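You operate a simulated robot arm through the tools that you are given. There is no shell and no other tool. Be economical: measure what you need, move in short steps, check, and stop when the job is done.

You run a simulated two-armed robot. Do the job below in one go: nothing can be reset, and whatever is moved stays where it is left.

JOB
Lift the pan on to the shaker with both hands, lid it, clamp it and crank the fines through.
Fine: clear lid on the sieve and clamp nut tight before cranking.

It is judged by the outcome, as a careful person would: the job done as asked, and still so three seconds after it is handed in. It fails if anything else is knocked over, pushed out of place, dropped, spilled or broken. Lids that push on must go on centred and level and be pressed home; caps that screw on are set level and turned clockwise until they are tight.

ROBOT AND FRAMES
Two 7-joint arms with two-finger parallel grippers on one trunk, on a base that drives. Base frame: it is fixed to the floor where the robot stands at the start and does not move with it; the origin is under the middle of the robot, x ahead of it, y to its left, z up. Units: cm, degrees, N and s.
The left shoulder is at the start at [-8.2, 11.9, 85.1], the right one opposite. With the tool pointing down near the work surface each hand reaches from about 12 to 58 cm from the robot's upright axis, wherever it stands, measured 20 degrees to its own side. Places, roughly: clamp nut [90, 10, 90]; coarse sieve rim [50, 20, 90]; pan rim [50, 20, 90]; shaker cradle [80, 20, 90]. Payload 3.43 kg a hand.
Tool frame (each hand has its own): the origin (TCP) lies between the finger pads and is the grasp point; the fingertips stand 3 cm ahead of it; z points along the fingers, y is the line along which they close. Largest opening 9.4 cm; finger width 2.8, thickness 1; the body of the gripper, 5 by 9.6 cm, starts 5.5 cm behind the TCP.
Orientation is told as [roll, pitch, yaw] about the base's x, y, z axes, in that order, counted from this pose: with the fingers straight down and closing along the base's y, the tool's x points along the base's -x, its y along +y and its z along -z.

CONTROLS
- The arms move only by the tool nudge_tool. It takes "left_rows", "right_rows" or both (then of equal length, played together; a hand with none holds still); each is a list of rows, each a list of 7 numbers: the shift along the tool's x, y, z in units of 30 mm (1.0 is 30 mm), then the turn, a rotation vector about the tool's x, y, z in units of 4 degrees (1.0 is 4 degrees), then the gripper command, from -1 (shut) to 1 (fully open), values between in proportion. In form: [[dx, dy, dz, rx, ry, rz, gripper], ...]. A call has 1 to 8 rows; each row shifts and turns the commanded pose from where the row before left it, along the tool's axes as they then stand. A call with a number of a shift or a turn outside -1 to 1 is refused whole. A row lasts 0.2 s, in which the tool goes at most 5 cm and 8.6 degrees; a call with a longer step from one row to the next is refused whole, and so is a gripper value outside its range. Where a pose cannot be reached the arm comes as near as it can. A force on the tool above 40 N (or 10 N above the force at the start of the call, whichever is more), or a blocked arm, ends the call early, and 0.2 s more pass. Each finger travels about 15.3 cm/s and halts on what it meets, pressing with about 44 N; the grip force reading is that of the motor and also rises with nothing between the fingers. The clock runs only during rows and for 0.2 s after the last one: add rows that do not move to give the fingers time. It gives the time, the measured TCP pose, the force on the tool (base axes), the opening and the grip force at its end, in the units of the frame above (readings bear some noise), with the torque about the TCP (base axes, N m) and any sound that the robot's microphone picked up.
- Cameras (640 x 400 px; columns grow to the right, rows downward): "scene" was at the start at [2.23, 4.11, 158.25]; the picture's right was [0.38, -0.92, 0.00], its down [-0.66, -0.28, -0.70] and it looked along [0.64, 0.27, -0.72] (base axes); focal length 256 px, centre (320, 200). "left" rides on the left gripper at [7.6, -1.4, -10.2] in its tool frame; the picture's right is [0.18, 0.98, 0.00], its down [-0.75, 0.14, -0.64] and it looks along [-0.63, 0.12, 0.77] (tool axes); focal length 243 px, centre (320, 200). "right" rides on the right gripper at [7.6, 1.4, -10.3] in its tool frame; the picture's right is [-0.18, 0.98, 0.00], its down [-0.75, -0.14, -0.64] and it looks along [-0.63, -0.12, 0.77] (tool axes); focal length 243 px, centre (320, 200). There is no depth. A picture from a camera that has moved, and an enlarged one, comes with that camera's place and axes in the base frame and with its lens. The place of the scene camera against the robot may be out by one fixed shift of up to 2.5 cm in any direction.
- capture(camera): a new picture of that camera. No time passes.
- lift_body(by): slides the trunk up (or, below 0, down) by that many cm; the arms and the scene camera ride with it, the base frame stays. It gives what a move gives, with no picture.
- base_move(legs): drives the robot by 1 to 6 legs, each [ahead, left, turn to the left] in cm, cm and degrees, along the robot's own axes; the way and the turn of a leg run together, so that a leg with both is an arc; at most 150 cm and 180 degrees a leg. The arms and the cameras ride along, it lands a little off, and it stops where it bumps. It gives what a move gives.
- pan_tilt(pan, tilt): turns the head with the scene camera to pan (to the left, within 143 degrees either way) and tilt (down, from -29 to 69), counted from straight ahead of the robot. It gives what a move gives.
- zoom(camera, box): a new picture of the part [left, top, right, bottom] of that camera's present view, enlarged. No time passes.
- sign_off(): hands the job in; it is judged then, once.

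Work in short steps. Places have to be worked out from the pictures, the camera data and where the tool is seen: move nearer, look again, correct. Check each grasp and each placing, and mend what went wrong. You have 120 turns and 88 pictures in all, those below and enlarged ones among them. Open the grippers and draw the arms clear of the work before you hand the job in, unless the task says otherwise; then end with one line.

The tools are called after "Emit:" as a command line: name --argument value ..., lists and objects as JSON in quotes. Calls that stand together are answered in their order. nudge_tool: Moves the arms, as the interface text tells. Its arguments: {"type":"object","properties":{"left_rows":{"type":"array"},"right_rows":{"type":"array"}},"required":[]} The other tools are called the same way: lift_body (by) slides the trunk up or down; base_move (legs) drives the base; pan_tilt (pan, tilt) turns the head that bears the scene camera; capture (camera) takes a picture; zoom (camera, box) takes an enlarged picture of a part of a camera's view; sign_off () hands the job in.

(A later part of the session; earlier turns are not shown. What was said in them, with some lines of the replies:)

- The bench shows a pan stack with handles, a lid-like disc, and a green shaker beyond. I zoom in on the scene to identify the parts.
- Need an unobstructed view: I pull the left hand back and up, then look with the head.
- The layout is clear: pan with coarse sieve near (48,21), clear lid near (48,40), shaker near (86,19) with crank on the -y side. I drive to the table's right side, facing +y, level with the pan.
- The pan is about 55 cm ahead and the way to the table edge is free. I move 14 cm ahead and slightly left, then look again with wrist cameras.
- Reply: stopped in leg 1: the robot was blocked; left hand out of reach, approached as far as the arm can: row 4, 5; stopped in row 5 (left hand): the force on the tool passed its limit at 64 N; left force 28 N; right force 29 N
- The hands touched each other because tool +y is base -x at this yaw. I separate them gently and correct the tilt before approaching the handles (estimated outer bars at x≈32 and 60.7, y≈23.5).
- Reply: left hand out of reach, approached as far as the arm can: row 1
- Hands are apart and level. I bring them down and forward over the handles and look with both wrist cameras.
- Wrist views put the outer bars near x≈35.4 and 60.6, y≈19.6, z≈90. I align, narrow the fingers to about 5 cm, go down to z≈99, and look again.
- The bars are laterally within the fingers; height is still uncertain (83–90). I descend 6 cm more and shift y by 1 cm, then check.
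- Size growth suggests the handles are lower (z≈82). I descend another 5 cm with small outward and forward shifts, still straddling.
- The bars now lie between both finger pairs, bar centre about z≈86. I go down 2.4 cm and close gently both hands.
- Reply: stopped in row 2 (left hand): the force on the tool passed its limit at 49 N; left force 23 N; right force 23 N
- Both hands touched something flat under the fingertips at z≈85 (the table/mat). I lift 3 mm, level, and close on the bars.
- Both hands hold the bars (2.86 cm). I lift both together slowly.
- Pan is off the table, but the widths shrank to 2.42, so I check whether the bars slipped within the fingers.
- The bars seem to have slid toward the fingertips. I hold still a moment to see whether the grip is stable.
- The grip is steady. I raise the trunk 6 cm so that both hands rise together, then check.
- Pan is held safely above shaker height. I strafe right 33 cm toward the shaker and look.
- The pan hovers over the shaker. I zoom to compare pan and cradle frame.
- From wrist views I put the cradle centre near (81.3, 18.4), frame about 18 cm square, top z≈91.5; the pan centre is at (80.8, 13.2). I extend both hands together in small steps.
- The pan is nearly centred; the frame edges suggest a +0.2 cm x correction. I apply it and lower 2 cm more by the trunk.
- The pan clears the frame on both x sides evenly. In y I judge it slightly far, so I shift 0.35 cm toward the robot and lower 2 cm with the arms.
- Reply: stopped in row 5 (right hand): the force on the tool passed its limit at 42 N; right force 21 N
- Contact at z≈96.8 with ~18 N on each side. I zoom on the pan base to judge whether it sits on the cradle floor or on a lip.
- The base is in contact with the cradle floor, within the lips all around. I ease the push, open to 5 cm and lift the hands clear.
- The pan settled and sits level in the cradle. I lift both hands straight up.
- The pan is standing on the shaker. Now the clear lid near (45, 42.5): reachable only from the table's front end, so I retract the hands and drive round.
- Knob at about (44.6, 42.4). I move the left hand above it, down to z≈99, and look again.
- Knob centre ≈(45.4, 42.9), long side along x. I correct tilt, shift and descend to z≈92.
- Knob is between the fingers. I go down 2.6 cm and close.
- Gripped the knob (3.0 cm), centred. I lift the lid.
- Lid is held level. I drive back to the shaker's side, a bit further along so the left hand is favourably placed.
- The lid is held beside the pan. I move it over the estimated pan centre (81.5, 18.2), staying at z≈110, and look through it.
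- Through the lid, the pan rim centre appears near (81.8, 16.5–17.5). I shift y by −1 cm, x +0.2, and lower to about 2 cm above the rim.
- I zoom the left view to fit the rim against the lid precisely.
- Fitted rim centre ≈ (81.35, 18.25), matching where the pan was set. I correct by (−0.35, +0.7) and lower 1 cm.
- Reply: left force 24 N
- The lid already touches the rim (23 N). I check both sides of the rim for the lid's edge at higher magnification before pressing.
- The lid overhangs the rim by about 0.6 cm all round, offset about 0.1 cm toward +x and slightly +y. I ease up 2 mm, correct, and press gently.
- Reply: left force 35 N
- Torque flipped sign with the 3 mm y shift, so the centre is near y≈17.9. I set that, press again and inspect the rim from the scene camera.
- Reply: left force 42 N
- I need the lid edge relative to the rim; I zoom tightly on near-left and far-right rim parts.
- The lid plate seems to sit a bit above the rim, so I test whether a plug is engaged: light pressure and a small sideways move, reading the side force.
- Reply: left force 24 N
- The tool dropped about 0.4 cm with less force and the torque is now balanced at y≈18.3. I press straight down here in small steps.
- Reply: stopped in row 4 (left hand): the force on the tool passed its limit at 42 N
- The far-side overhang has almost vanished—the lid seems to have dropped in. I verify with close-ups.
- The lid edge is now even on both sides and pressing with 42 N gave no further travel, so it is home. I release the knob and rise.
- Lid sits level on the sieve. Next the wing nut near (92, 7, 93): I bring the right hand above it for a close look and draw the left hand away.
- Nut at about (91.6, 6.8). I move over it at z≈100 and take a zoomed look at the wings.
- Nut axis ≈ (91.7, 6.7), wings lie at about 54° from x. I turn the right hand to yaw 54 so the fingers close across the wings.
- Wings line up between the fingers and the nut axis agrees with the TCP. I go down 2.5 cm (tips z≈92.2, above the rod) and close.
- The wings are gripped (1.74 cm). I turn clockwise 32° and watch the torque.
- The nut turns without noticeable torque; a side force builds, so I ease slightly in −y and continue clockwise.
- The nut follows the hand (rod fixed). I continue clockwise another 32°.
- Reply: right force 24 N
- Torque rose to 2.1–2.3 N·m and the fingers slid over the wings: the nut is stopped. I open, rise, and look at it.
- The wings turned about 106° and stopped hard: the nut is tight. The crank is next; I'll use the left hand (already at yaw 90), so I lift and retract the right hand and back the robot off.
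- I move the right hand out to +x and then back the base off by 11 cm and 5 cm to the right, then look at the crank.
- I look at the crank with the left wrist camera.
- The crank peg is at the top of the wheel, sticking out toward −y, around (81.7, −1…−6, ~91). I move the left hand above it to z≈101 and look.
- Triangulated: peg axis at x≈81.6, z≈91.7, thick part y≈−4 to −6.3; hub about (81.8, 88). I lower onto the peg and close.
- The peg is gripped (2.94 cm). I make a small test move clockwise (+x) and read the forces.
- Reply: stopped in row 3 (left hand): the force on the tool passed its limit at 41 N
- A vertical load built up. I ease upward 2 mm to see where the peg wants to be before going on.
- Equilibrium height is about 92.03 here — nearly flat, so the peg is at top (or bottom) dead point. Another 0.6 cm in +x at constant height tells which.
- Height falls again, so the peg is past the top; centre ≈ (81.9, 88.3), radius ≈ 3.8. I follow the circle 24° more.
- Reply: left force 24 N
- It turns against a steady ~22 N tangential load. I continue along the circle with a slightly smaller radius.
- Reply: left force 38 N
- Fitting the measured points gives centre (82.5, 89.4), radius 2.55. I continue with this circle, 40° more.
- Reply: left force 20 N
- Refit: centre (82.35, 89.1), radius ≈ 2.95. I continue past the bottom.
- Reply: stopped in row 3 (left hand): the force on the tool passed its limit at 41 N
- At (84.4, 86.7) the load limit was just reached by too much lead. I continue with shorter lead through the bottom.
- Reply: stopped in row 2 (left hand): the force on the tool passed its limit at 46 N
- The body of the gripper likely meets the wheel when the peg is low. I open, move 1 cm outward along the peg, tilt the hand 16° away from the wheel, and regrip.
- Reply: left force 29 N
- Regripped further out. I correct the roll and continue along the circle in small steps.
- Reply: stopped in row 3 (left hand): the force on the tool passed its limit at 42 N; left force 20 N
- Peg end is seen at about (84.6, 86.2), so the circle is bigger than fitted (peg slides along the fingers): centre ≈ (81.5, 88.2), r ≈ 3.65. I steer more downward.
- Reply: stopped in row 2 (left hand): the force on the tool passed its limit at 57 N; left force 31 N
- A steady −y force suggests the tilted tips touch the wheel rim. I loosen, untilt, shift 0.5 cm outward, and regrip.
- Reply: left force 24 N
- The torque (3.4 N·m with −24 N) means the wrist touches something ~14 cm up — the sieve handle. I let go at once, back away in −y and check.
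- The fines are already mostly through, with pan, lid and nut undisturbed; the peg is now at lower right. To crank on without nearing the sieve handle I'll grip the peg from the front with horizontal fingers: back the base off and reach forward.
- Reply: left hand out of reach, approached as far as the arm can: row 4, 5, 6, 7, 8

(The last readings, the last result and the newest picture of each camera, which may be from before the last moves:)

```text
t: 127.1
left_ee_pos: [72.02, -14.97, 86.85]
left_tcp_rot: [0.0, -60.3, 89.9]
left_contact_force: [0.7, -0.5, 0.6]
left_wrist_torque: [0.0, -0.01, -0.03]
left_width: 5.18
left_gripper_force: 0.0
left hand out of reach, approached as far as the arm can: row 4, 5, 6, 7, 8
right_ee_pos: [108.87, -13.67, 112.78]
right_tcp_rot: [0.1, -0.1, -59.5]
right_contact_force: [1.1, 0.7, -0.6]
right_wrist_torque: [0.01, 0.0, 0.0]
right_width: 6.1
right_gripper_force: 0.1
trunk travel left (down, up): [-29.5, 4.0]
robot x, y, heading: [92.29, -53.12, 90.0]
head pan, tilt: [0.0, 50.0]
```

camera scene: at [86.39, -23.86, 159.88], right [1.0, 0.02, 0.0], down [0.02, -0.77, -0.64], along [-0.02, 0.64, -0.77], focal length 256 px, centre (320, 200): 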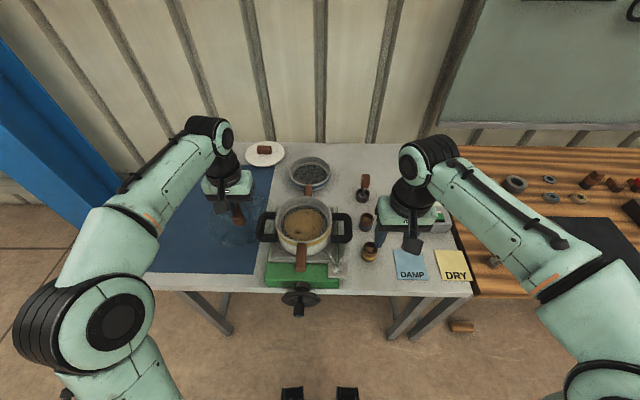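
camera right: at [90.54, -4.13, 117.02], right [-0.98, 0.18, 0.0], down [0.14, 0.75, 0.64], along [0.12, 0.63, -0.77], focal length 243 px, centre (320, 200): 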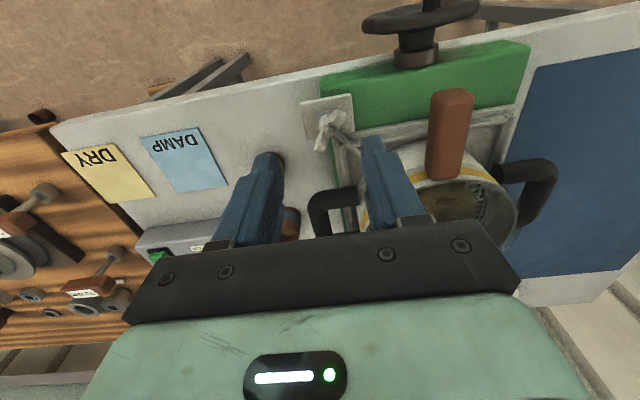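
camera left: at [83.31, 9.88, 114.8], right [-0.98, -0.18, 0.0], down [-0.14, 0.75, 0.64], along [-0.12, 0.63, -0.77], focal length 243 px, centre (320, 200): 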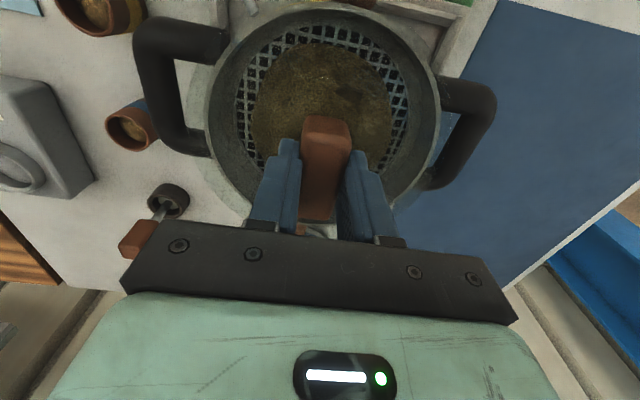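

Tilt reached 60°, enough to keep the wrist clear. I move across in front of the peg and take a look.

Emit:
nudge_tool --left_rows '[[0, -1, 0, 0, 1, 0, 0.1], [0, -1, 0, 0, 1, 0, 0.1], [0, -1, 0, 0, 1, 0, 0.1], [0, -1, 0, 0, 1, 0, 0.1], [0, 0, 0, 0, 0, 0, 0.1]]'

Emit:
zoom --camera "left" --box '[200, 20, 440, 220]'

```text
t: 128.3
left_ee_pos: [83.7, -15.04, 86.97]
left_tcp_rot: [0.0, -44.2, 89.9]
left_contact_force: [0.1, -0.8, -0.2]
left_wrist_torque: [0.0, -0.01, 0.0]
left_width: 5.14
left_gripper_force: 0.1
right_ee_pos: [108.92, -13.61, 112.84]
right_tcp_rot: [0.2, 0.0, -59.5]
right_contact_force: [-0.3, 0.4, -0.4]
right_wrist_torque: [0.01, 0.01, 0.03]
right_width: 6.11
right_gripper_force: 0.0
trunk travel left (down, up): [-29.5, 4.0]
robot x, y, heading: [92.22, -53.29, 89.9]
head pan, tilt: [0.0, 50.0]
```

```text
2.00 times, centred on (320, 120) of left
camera zoom: at [85.39, -27.67, 88.84], right [-0.98, -0.13, -0.13], down [-0.14, 0.09, 0.99], along [-0.12, 0.99, -0.11], focal length 485 px, centre (320, 360)
```

zoom: 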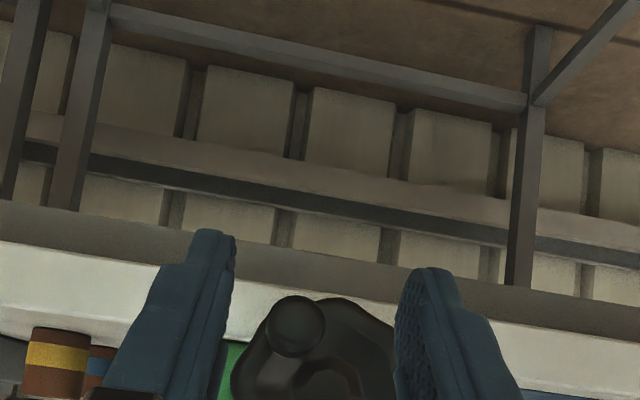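

Peg end seen at about (84.0, −6.3, 85.2). With 44° tilt the wrist stays clear of the sieve handle. I move onto the peg and close.

Emit:
nudge_tool --left_rows '[[-0.1, -0.03, 0.4, 0, 0, 0, 0.1], [-0.44, -0.03, 0.64, 0, 0, 0, 0.1], [-0.6, -0.03, 0.7, 0, 0, 0, 0.1], [-0.63, 0, 0.8, 0, 0, 0, 0.1], [0, 0, 0, 0, 0, 0, -0.3], [0, 0, 0, 0, 0, 0, -1], [0, 0, 0, 0, 0, 0, -1]]'

```text
t: 129.9
left_ee_pos: [83.98, -5.89, 85.18]
left_tcp_rot: [0.1, -44.4, 90.0]
left_contact_force: [-5.0, 1.3, 3.4]
left_wrist_torque: [0.01, 0.05, 0.18]
left_width: 2.62
left_gripper_force: 45.3
right_ee_pos: [108.91, -13.67, 112.79]
right_tcp_rot: [0.1, 0.0, -59.5]
right_contact_force: [-0.2, 0.7, -0.6]
right_wrist_torque: [0.03, 0.03, 0.0]
right_width: 6.08
right_gripper_force: 0.0
trunk travel left (down, up): [-29.5, 4.0]
robot x, y, heading: [92.57, -53.06, 89.6]
head pan, tilt: [0.0, 50.0]
```

Gripped. I continue the circle toward the bottom.

Emit:
nudge_tool --left_rows '[[0.1, 0.22, 0.1, 0, 0, 0, -1], [0.074, 0.243, 0.077, 0, 0, 0, -1], [0, 0, 0, 0, 0, 0, -1]]'

```text
t: 130.7
left_ee_pos: [83.42, -5.8, 84.67]
left_tcp_rot: [-0.3, -44.8, 89.5]
left_contact_force: [21.8, 5.0, 16.9]
left_wrist_torque: [0.56, 0.88, 0.28]
left_width: 2.69
left_gripper_force: 45.0
right_ee_pos: [109.22, -13.62, 112.59]
right_tcp_rot: [0.0, 0.1, -59.5]
right_contact_force: [0.1, -0.5, -1.0]
right_wrist_torque: [0.0, -0.02, 0.0]
right_width: 6.09
right_gripper_force: 0.1
trunk travel left (down, up): [-29.5, 4.0]
robot x, y, heading: [92.31, -53.09, 89.2]
head pan, tilt: [0.0, 50.0]
```

It follows with a tangential load of ~27 N as before. Continuing through bottom dead centre.

Emit:
nudge_tool --left_rows '[[0.03, 0.23, 0.03, 0, 0, 0, -1], [0, 0.23, 0, 0, 0, 0, -1], [-0.01, 0.23, -0.01, 0, 0, 0, -1], [0, 0, 0, 0, 0, 0, -1]]'

```text
t: 131.7
left_ee_pos: [80.55, -5.98, 84.34]
left_tcp_rot: [0.2, -44.2, 89.9]
left_contact_force: [6.2, -5.3, 5.6]
left_wrist_torque: [-0.35, 0.08, -0.59]
left_width: 2.62
left_gripper_force: 45.0
right_ee_pos: [108.79, -13.58, 112.67]
right_tcp_rot: [0.0, 0.0, -59.3]
right_contact_force: [-0.3, -0.4, 0.1]
right_wrist_torque: [-0.02, -0.04, 0.0]
right_width: 6.14
right_gripper_force: 0.0
trunk travel left (down, up): [-29.5, 4.0]
robot x, y, heading: [92.45, -52.77, 89.8]
head pan, tilt: [0.0, 50.0]
```

Passed the bottom. I follow up the left side.

Emit:
nudge_tool --left_rows '[[-0.104, 0.35, -0.108, 0, 0, 0, -1], [-0.139, 0.263, -0.144, 0, 0, 0, -1], [-0.183, 0.2, -0.19, 0, 0, 0, -1], [0, 0, 0, 0, 0, 0, -1]]'

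```text
t: 132.7
left_ee_pos: [78.4, -5.9, 86.23]
left_tcp_rot: [0.0, -44.2, 89.9]
left_contact_force: [16.0, -9.4, -10.1]
left_wrist_torque: [-0.14, 0.47, 0.49]
left_width: 2.69
left_gripper_force: 45.0
right_ee_pos: [109.02, -13.7, 112.74]
right_tcp_rot: [0.0, 0.1, -59.5]
right_contact_force: [-0.9, -0.5, 0.0]
right_wrist_torque: [0.02, 0.01, 0.0]
right_width: 6.13
right_gripper_force: 0.1
trunk travel left (down, up): [-29.5, 4.0]
robot x, y, heading: [92.58, -53.15, 89.9]
head pan, tilt: [0.0, 50.0]
```

Following smoothly. Continuing up the left side.

Emit:
nudge_tool --left_rows '[[-0.22, 0.083, -0.228, 0, 0, 0, -1], [-0.232, 0.03, -0.24, 0, 0, 0, -1], [-0.23, -0.045, -0.235, 0, 0, 0, -1], [0, 0, 0, 0, 0, 0, -1]]'

```text
t: 133.7
left_ee_pos: [77.79, -5.98, 89.01]
left_tcp_rot: [0.1, -44.2, 89.9]
left_contact_force: [-1.8, -16.3, -9.1]
left_wrist_torque: [-1.16, 0.29, -0.75]
left_width: 2.67
left_gripper_force: 44.6
right_ee_pos: [108.89, -13.68, 112.68]
right_tcp_rot: [0.0, 0.0, -59.5]
right_contact_force: [0.4, 0.5, 0.3]
right_wrist_torque: [-0.02, -0.01, -0.01]
right_width: 6.11
right_gripper_force: 0.1
trunk travel left (down, up): [-29.5, 4.0]
robot x, y, heading: [92.17, -53.14, 89.9]
head pan, tilt: [0.0, 50.0]
```

At about 284°. I ease outward a little and go on over the top.

Emit:
nudge_tool --left_rows '[[-0.172, -0.15, -0.274, 0, 0, 0, -1], [-0.186, -0.2, -0.192, 0, 0, 0, -1], [-0.139, -0.267, -0.144, 0, 0, 0, -1], [-0.093, -0.307, -0.096, 0, 0, 0, -1], [0, 0, 0, 0, 0, 0, -1]]'

```text
t: 134.7
left_ee_pos: [79.19, -6.06, 92.07]
left_tcp_rot: [2.0, -45.1, 89.8]
left_contact_force: [-13.8, -10.4, 12.0]
left_wrist_torque: [-1.05, 0.36, -1.52]
left_width: 2.62
left_gripper_force: 45.1
right_ee_pos: [108.8, -13.72, 112.77]
right_tcp_rot: [0.1, 0.1, -59.3]
right_contact_force: [0.6, -0.2, -0.3]
right_wrist_torque: [0.0, 0.03, 0.01]
right_width: 6.11
right_gripper_force: 0.1
trunk travel left (down, up): [-29.5, 4.0]
robot x, y, heading: [92.46, -52.97, 90.1]
head pan, tilt: [0.0, 50.0]
stopped in row 4 (left hand): the force on the tool passed its limit at 46 N (the readings are from after the stop); the commanded pose is now the measured one
```

Slightly too high relative to the peg's path; I ease down and drive on in +x over the top.

Emit:
nudge_tool --left_rows '[[0.06, -0.1, 0.03, 0, 0, 0, -1], [0, -0.22, 0, 0, 0, 0, -1], [0, -0.25, 0, 0, 0, 0, -1], [0, -0.25, 0, 0, 0, 0, -1], [0, 0, 0, 0, 0, 0, -1]]'

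```text
t: 135.2
left_ee_pos: [79.12, -6.08, 92.07]
left_tcp_rot: [2.6, -45.4, 89.9]
left_contact_force: [-10.6, -14.0, 12.4]
left_wrist_torque: [-0.85, 0.25, -1.6]
left_width: 2.69
left_gripper_force: 45.2
right_ee_pos: [108.65, -13.84, 112.8]
right_tcp_rot: [0.1, 0.0, -59.4]
right_contact_force: [0.6, -0.8, -0.8]
right_wrist_torque: [0.0, 0.02, -0.01]
right_width: 6.12
right_gripper_force: 0.0
trunk travel left (down, up): [-29.5, 4.0]
robot x, y, heading: [92.32, -52.96, 89.9]
head pan, tilt: [0.0, 50.0]
stopped in row 2 (left hand): the force on the tool passed its limit at 44 N (the readings are from after the stop); the commanded pose is now the measured one
```

It binds: tips likely brush the wheel face and the grip slid along the peg. I reopen, recentre on the peg (0.4 cm outward, 0.9 cm lower), and regrip.

Emit:
nudge_tool --left_rows '[[0, 0, 0, 0, 0, 0, 0], [0, 0, 0, 0.5, 0.2, 0, 0], [0.15, 0, 0.06, 0, 0, 0, 0], [0.155, 0, 0.063, 0, 0, 0, 0], [0, 0, 0, 0, 0, 0, -1], [0, 0, 0, 0, 0, 0, -1], [0, 0, 0, 0, 0, 0, -1]]'

Emit:
zoom --camera "scene" --box '[210, 110, 330, 210]'

```text
t: 136.8
left_ee_pos: [79.12, -6.11, 90.84]
left_tcp_rot: [0.5, -44.5, 90.2]
left_contact_force: [-12.9, -0.4, 1.1]
left_wrist_torque: [0.08, 0.4, -1.21]
left_width: 2.62
left_gripper_force: 44.7
right_ee_pos: [108.58, -13.68, 112.72]
right_tcp_rot: [0.1, 0.0, -59.4]
right_contact_force: [-0.8, 0.6, -0.3]
right_wrist_torque: [0.03, 0.03, 0.0]
right_width: 6.1
right_gripper_force: 0.1
trunk travel left (down, up): [-29.5, 4.0]
robot x, y, heading: [92.67, -52.85, 89.9]
head pan, tilt: [0.0, 50.0]
```

```text
4.00 times, centred on (270, 160) of scene
camera zoom: at [91.39, -48.72, 159.88], right [1.0, 0.0, 0.0], down [0.0, -0.77, -0.64], along [0.0, 0.64, -0.77], focal length 1024 px, centre (520, 360)
```

zoom: 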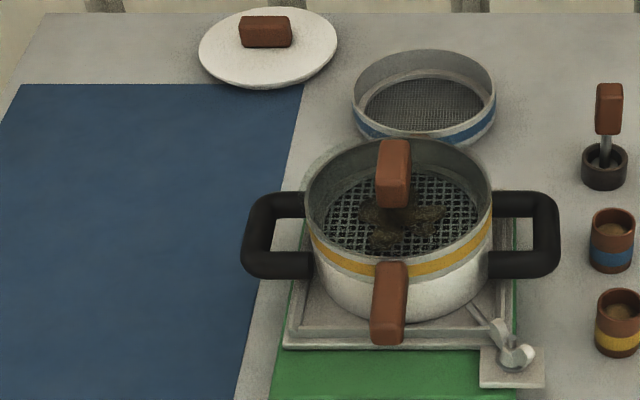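

The fines are nearly gone and everything is in place. I complete the turn over the top.

Emit:
nudge_tool --left_rows '[[-0.116, -0.25, -0.12, 0, 0, 0, -1], [-0.07, -0.27, -0.072, 0, 0, 0, -1], [0, -0.27, 0, 0, 0, 0, -1], [0, 0, 0, 0, 0, 0, -1]]'

```text
t: 137.5
left_ee_pos: [80.34, -6.15, 92.24]
left_tcp_rot: [1.5, -45.1, 90.0]
left_contact_force: [-11.4, -12.9, 11.7]
left_wrist_torque: [-0.52, 0.42, -1.51]
left_width: 2.68
left_gripper_force: 45.0
right_ee_pos: [108.69, -13.86, 112.81]
right_tcp_rot: [0.2, 0.1, -59.2]
right_contact_force: [-0.3, -0.8, 0.8]
right_wrist_torque: [0.0, 0.01, 0.03]
right_width: 6.1
right_gripper_force: 0.0
trunk travel left (down, up): [-29.5, 4.0]
robot x, y, heading: [91.95, -52.65, 90.1]
head pan, tilt: [0.0, 50.0]
stopped in row 3 (left hand): the force on the tool passed its limit at 47 N (the readings are from after the stop); the commanded pose is now the measured one
```

The remaining bind is an axial push (fingertips on the wheel). I reopen, draw back 0.5 cm along the fingers, and regrip.

Emit:
nudge_tool --left_rows '[[0, 0, 0, 0, 0, 0, 0], [0, 0, -0.1, 0.4, 0.2, 0, 0], [0.15, 0, -0.07, 0, 0, 0, 0], [0.05, -0.05, 0, 0, 0, 0, 0], [0, 0, 0, 0, 0, 0, -1], [0, 0, 0, 0, 0, 0, -1], [0, 0, 0, 0, 0, 0, -1]]'

Emit:
nudge_tool --left_rows '[[-0.03, -0.25, -0.03, 0, 0, 0, -1], [0, -0.27, 0, 0, 0, 0, -1], [0.02, -0.27, 0.02, 0, 0, 0, -1], [0, 0, 0, 0, 0, 0, -1]]'

```text
t: 139.1
left_ee_pos: [80.57, -6.82, 92.0]
left_tcp_rot: [-0.6, -44.2, 90.3]
left_contact_force: [-6.8, 1.3, 3.5]
left_wrist_torque: [0.08, 0.29, 0.39]
left_width: 2.6
left_gripper_force: 44.8
right_ee_pos: [108.65, -13.67, 112.81]
right_tcp_rot: [0.1, 0.0, -59.2]
right_contact_force: [-0.1, -1.0, 0.3]
right_wrist_torque: [0.01, -0.02, 0.0]
right_width: 6.09
right_gripper_force: 0.1
trunk travel left (down, up): [-29.5, 4.0]
robot x, y, heading: [92.32, -53.03, 89.9]
head pan, tilt: [0.0, 50.0]
```

```text
t: 140.1
left_ee_pos: [82.83, -6.77, 92.15]
left_tcp_rot: [-0.5, -44.2, 90.5]
left_contact_force: [-22.3, 1.7, 8.3]
left_wrist_torque: [-0.03, 1.07, -0.14]
left_width: 2.61
left_gripper_force: 44.8
right_ee_pos: [108.54, -13.66, 112.78]
right_tcp_rot: [0.0, 0.0, -59.2]
right_contact_force: [-0.3, 0.5, -0.4]
right_wrist_torque: [0.01, 0.02, 0.02]
right_width: 6.11
right_gripper_force: 0.1
trunk travel left (down, up): [-29.5, 4.0]
robot x, y, heading: [92.26, -53.02, 90.2]
head pan, tilt: [0.0, 50.0]
```

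One full turn is made, smoothly now. I add more turning down the right side to finish the fines.

Emit:
nudge_tool --left_rows '[[0.15, -0.22, 0.156, 0, 0, 0, -1], [0.162, -0.22, 0.168, 0, 0, 0, -1], [0.197, -0.16, 0.204, 0, 0, 0, -1], [0.21, -0.09, 0.216, 0, 0, 0, -1], [0.22, -0.017, 0.228, 0, 0, 0, -1], [0, 0, 0, 0, 0, 0, -1]]'

```text
t: 141.5
left_ee_pos: [85.15, -6.93, 87.98]
left_tcp_rot: [-0.7, -44.2, 90.4]
left_contact_force: [-12.9, 1.4, 10.9]
left_wrist_torque: [0.72, 0.45, 0.71]
left_width: 2.63
left_gripper_force: 44.5
right_ee_pos: [108.52, -13.62, 112.79]
right_tcp_rot: [0.0, 0.1, -59.2]
right_contact_force: [0.2, 0.9, -0.3]
right_wrist_torque: [0.03, 0.02, -0.01]
right_width: 6.12
right_gripper_force: 0.1
trunk travel left (down, up): [-29.5, 4.0]
robot x, y, heading: [92.37, -52.71, 89.9]
head pan, tilt: [0.0, 50.0]
```

Continuing through the lower right quadrant.

Emit:
nudge_tool --left_rows '[[0.22, 0.1, 0.228, 0, 0, 0, -1], [0.197, 0.167, 0.204, 0, 0, 0, -1], [0.162, 0.217, 0.168, 0, 0, 0, -1], [0.116, 0.267, 0.12, 0, 0, 0, -1], [0.04, 0.3, 0.04, 0, 0, 0, -1], [0, 0, 0, 0, 0, 0, -1]]'

```text
t: 142.9
left_ee_pos: [82.46, -7.03, 84.33]
left_tcp_rot: [-0.7, -43.4, 90.2]
left_contact_force: [21.2, 1.0, -21.0]
left_wrist_torque: [0.23, 0.46, 0.06]
left_width: 2.61
left_gripper_force: 45.0
right_ee_pos: [108.86, -13.37, 112.64]
right_tcp_rot: [-0.1, -0.1, -59.3]
right_contact_force: [0.6, 0.1, 0.7]
right_wrist_torque: [-0.04, 0.03, -0.01]
right_width: 6.11
right_gripper_force: 0.1
trunk travel left (down, up): [-29.5, 4.0]
robot x, y, heading: [92.3, -52.99, 90.0]
head pan, tilt: [0.0, 50.0]
```

Continuing past the bottom and up the left side.

Emit:
nudge_tool --left_rows '[[0.03, 0.25, 0.03, 0, 0, 0, -1], [-0.01, 0.3, -0.01, 0, 0, 0, -1], [-0.08, 0.3, -0.083, 0, 0, 0, -1], [-0.14, 0.25, -0.144, 0, 0, 0, -1], [-0.186, 0.167, -0.19, 0, 0, 0, -1], [0, 0, 0, 0, 0, 0, -1]]'

Emit:
nudge_tool --left_rows '[[-0.22, 0.09, -0.228, 0, 0, 0, -1], [-0.232, 0.03, -0.24, 0, 0, 0, -1], [-0.225, -0.05, -0.235, 0, 0, 0, -1], [-0.21, -0.13, -0.217, 0, 0, 0, -1], [0, 0, 0, 0, 0, 0, -1]]'

Emit:
zoom --camera "scene" --box '[230, 130, 310, 190]'

```text
t: 144.3
left_ee_pos: [78.36, -6.84, 86.56]
left_tcp_rot: [-0.5, -44.1, 90.1]
left_contact_force: [15.9, -4.7, -6.9]
left_wrist_torque: [-0.12, 0.31, 0.2]
left_width: 2.67
left_gripper_force: 44.9
right_ee_pos: [108.79, -13.67, 112.7]
right_tcp_rot: [0.0, 0.1, -59.2]
right_contact_force: [-0.3, -1.0, 0.2]
right_wrist_torque: [0.0, 0.0, 0.0]
right_width: 6.1
right_gripper_force: 0.0
trunk travel left (down, up): [-29.5, 4.0]
robot x, y, heading: [92.49, -53.16, 89.9]
head pan, tilt: [0.0, 50.0]
```

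```text
t: 145.5
left_ee_pos: [78.02, -6.75, 90.08]
left_tcp_rot: [-0.4, -44.0, 90.4]
left_contact_force: [-8.6, -2.7, -15.8]
left_wrist_torque: [-0.63, 0.69, -0.56]
left_width: 2.6
left_gripper_force: 45.3
right_ee_pos: [108.48, -13.45, 112.64]
right_tcp_rot: [0.2, -0.1, -59.2]
right_contact_force: [0.1, 1.0, -0.5]
right_wrist_torque: [0.0, 0.01, -0.03]
right_width: 6.1
right_gripper_force: 0.0
trunk travel left (down, up): [-29.5, 4.0]
robot x, y, heading: [92.5, -52.97, 89.9]
head pan, tilt: [0.0, 50.0]
```

```text
6.67 times, centred on (270, 160) of scene
camera zoom: at [91.36, -48.62, 159.88], right [1.0, 0.0, 0.0], down [0.0, -0.77, -0.64], along [0.0, 0.64, -0.77], focal length 1707 px, centre (653, 467)
```

zoom: 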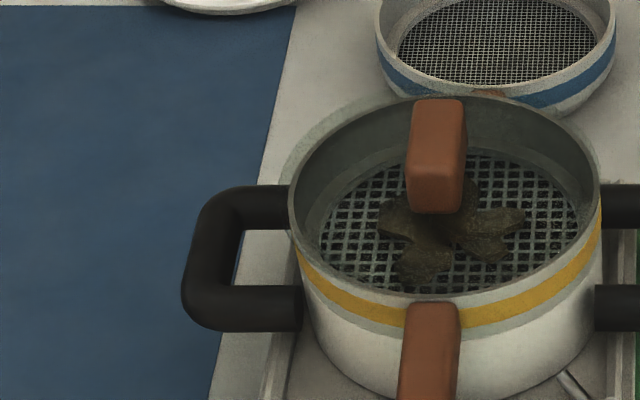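

Only coarse lumps are left on the mesh; lid, pan and nut are in place. I release the crank and draw straight back.

Emit:
nudge_tool --left_rows '[[0, 0, 0, 0, 0, 0, 0], [0, 0, 0, 0, 0, 0, 0.1], [0.4, 0, -0.4, 0, 0, 0, 0.1], [0.72, 0, -0.69, 0, 0, 0, 0.1], [0.72, 0, -0.69, 0, 0, 0, 0.1], [0.72, 0, -0.69, 0, 0, 0, 0.1], [0.5, 0, -0.5, 0, 1, 0, 0.1]]'

Emit:
base_move --legs '[[-12, 0, 0]]'

Emit:
capture --camera "scene"

```text
t: 147.1
left_ee_pos: [78.53, -19.64, 90.21]
left_tcp_rot: [-0.7, -40.1, 90.1]
left_contact_force: [0.5, -0.1, 0.4]
left_wrist_torque: [0.0, 0.02, -0.04]
left_width: 5.16
left_gripper_force: 0.1
right_ee_pos: [108.75, -13.65, 112.65]
right_tcp_rot: [0.0, -0.1, -59.2]
right_contact_force: [0.2, 0.5, 0.3]
right_wrist_torque: [0.02, 0.0, -0.02]
right_width: 6.12
right_gripper_force: 0.1
trunk travel left (down, up): [-29.5, 4.0]
robot x, y, heading: [92.25, -53.26, 89.7]
head pan, tilt: [0.0, 50.0]
```

```text
t: 148.3
left_ee_pos: [78.47, -31.72, 90.27]
left_tcp_rot: [-0.6, -40.1, 90.1]
left_contact_force: [-0.5, -0.3, -0.2]
left_wrist_torque: [0.0, 0.01, 0.03]
left_width: 5.14
left_gripper_force: 0.1
right_ee_pos: [108.59, -25.56, 112.75]
right_tcp_rot: [0.1, 0.0, -59.3]
right_contact_force: [0.2, 0.7, -0.6]
right_wrist_torque: [0.01, 0.02, 0.0]
right_width: 6.13
right_gripper_force: 0.0
trunk travel left (down, up): [-29.5, 4.0]
robot x, y, heading: [92.22, -65.0, 90.0]
head pan, tilt: [0.0, 50.0]
```

```text
0 pictures are left
camera scene: at [91.53, -60.67, 159.9], right [1.0, 0.0, 0.0], down [0.0, -0.77, -0.64], along [0.0, 0.64, -0.77], focal length 256 px, centre (320, 200)
```

scene: 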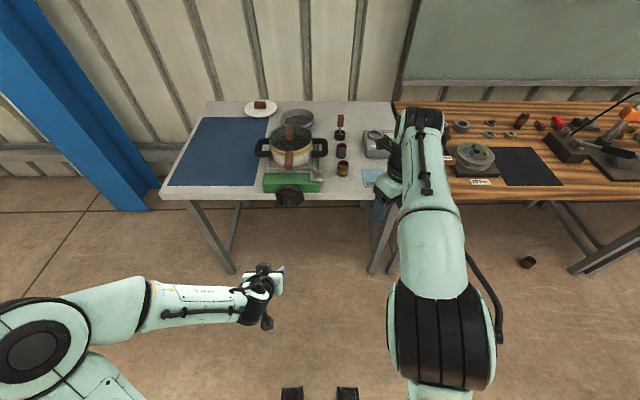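

Everything stands in place, the grippers are open and the arms are clear of the work, so I hand it in.

Emit:
sign_off

```text
The job is handed in.
```

The pan was lifted on to the shaker with both hands, the clear lid was pressed on, and the clamp nut was tightened until it stopped. The crank was then turned about 1¾ turns, leaving only coarse lumps on the sieve. While cranking, the wrist once pressed on what was probably the sieve handle, but the pictures afterwards show nothing visibly moved.
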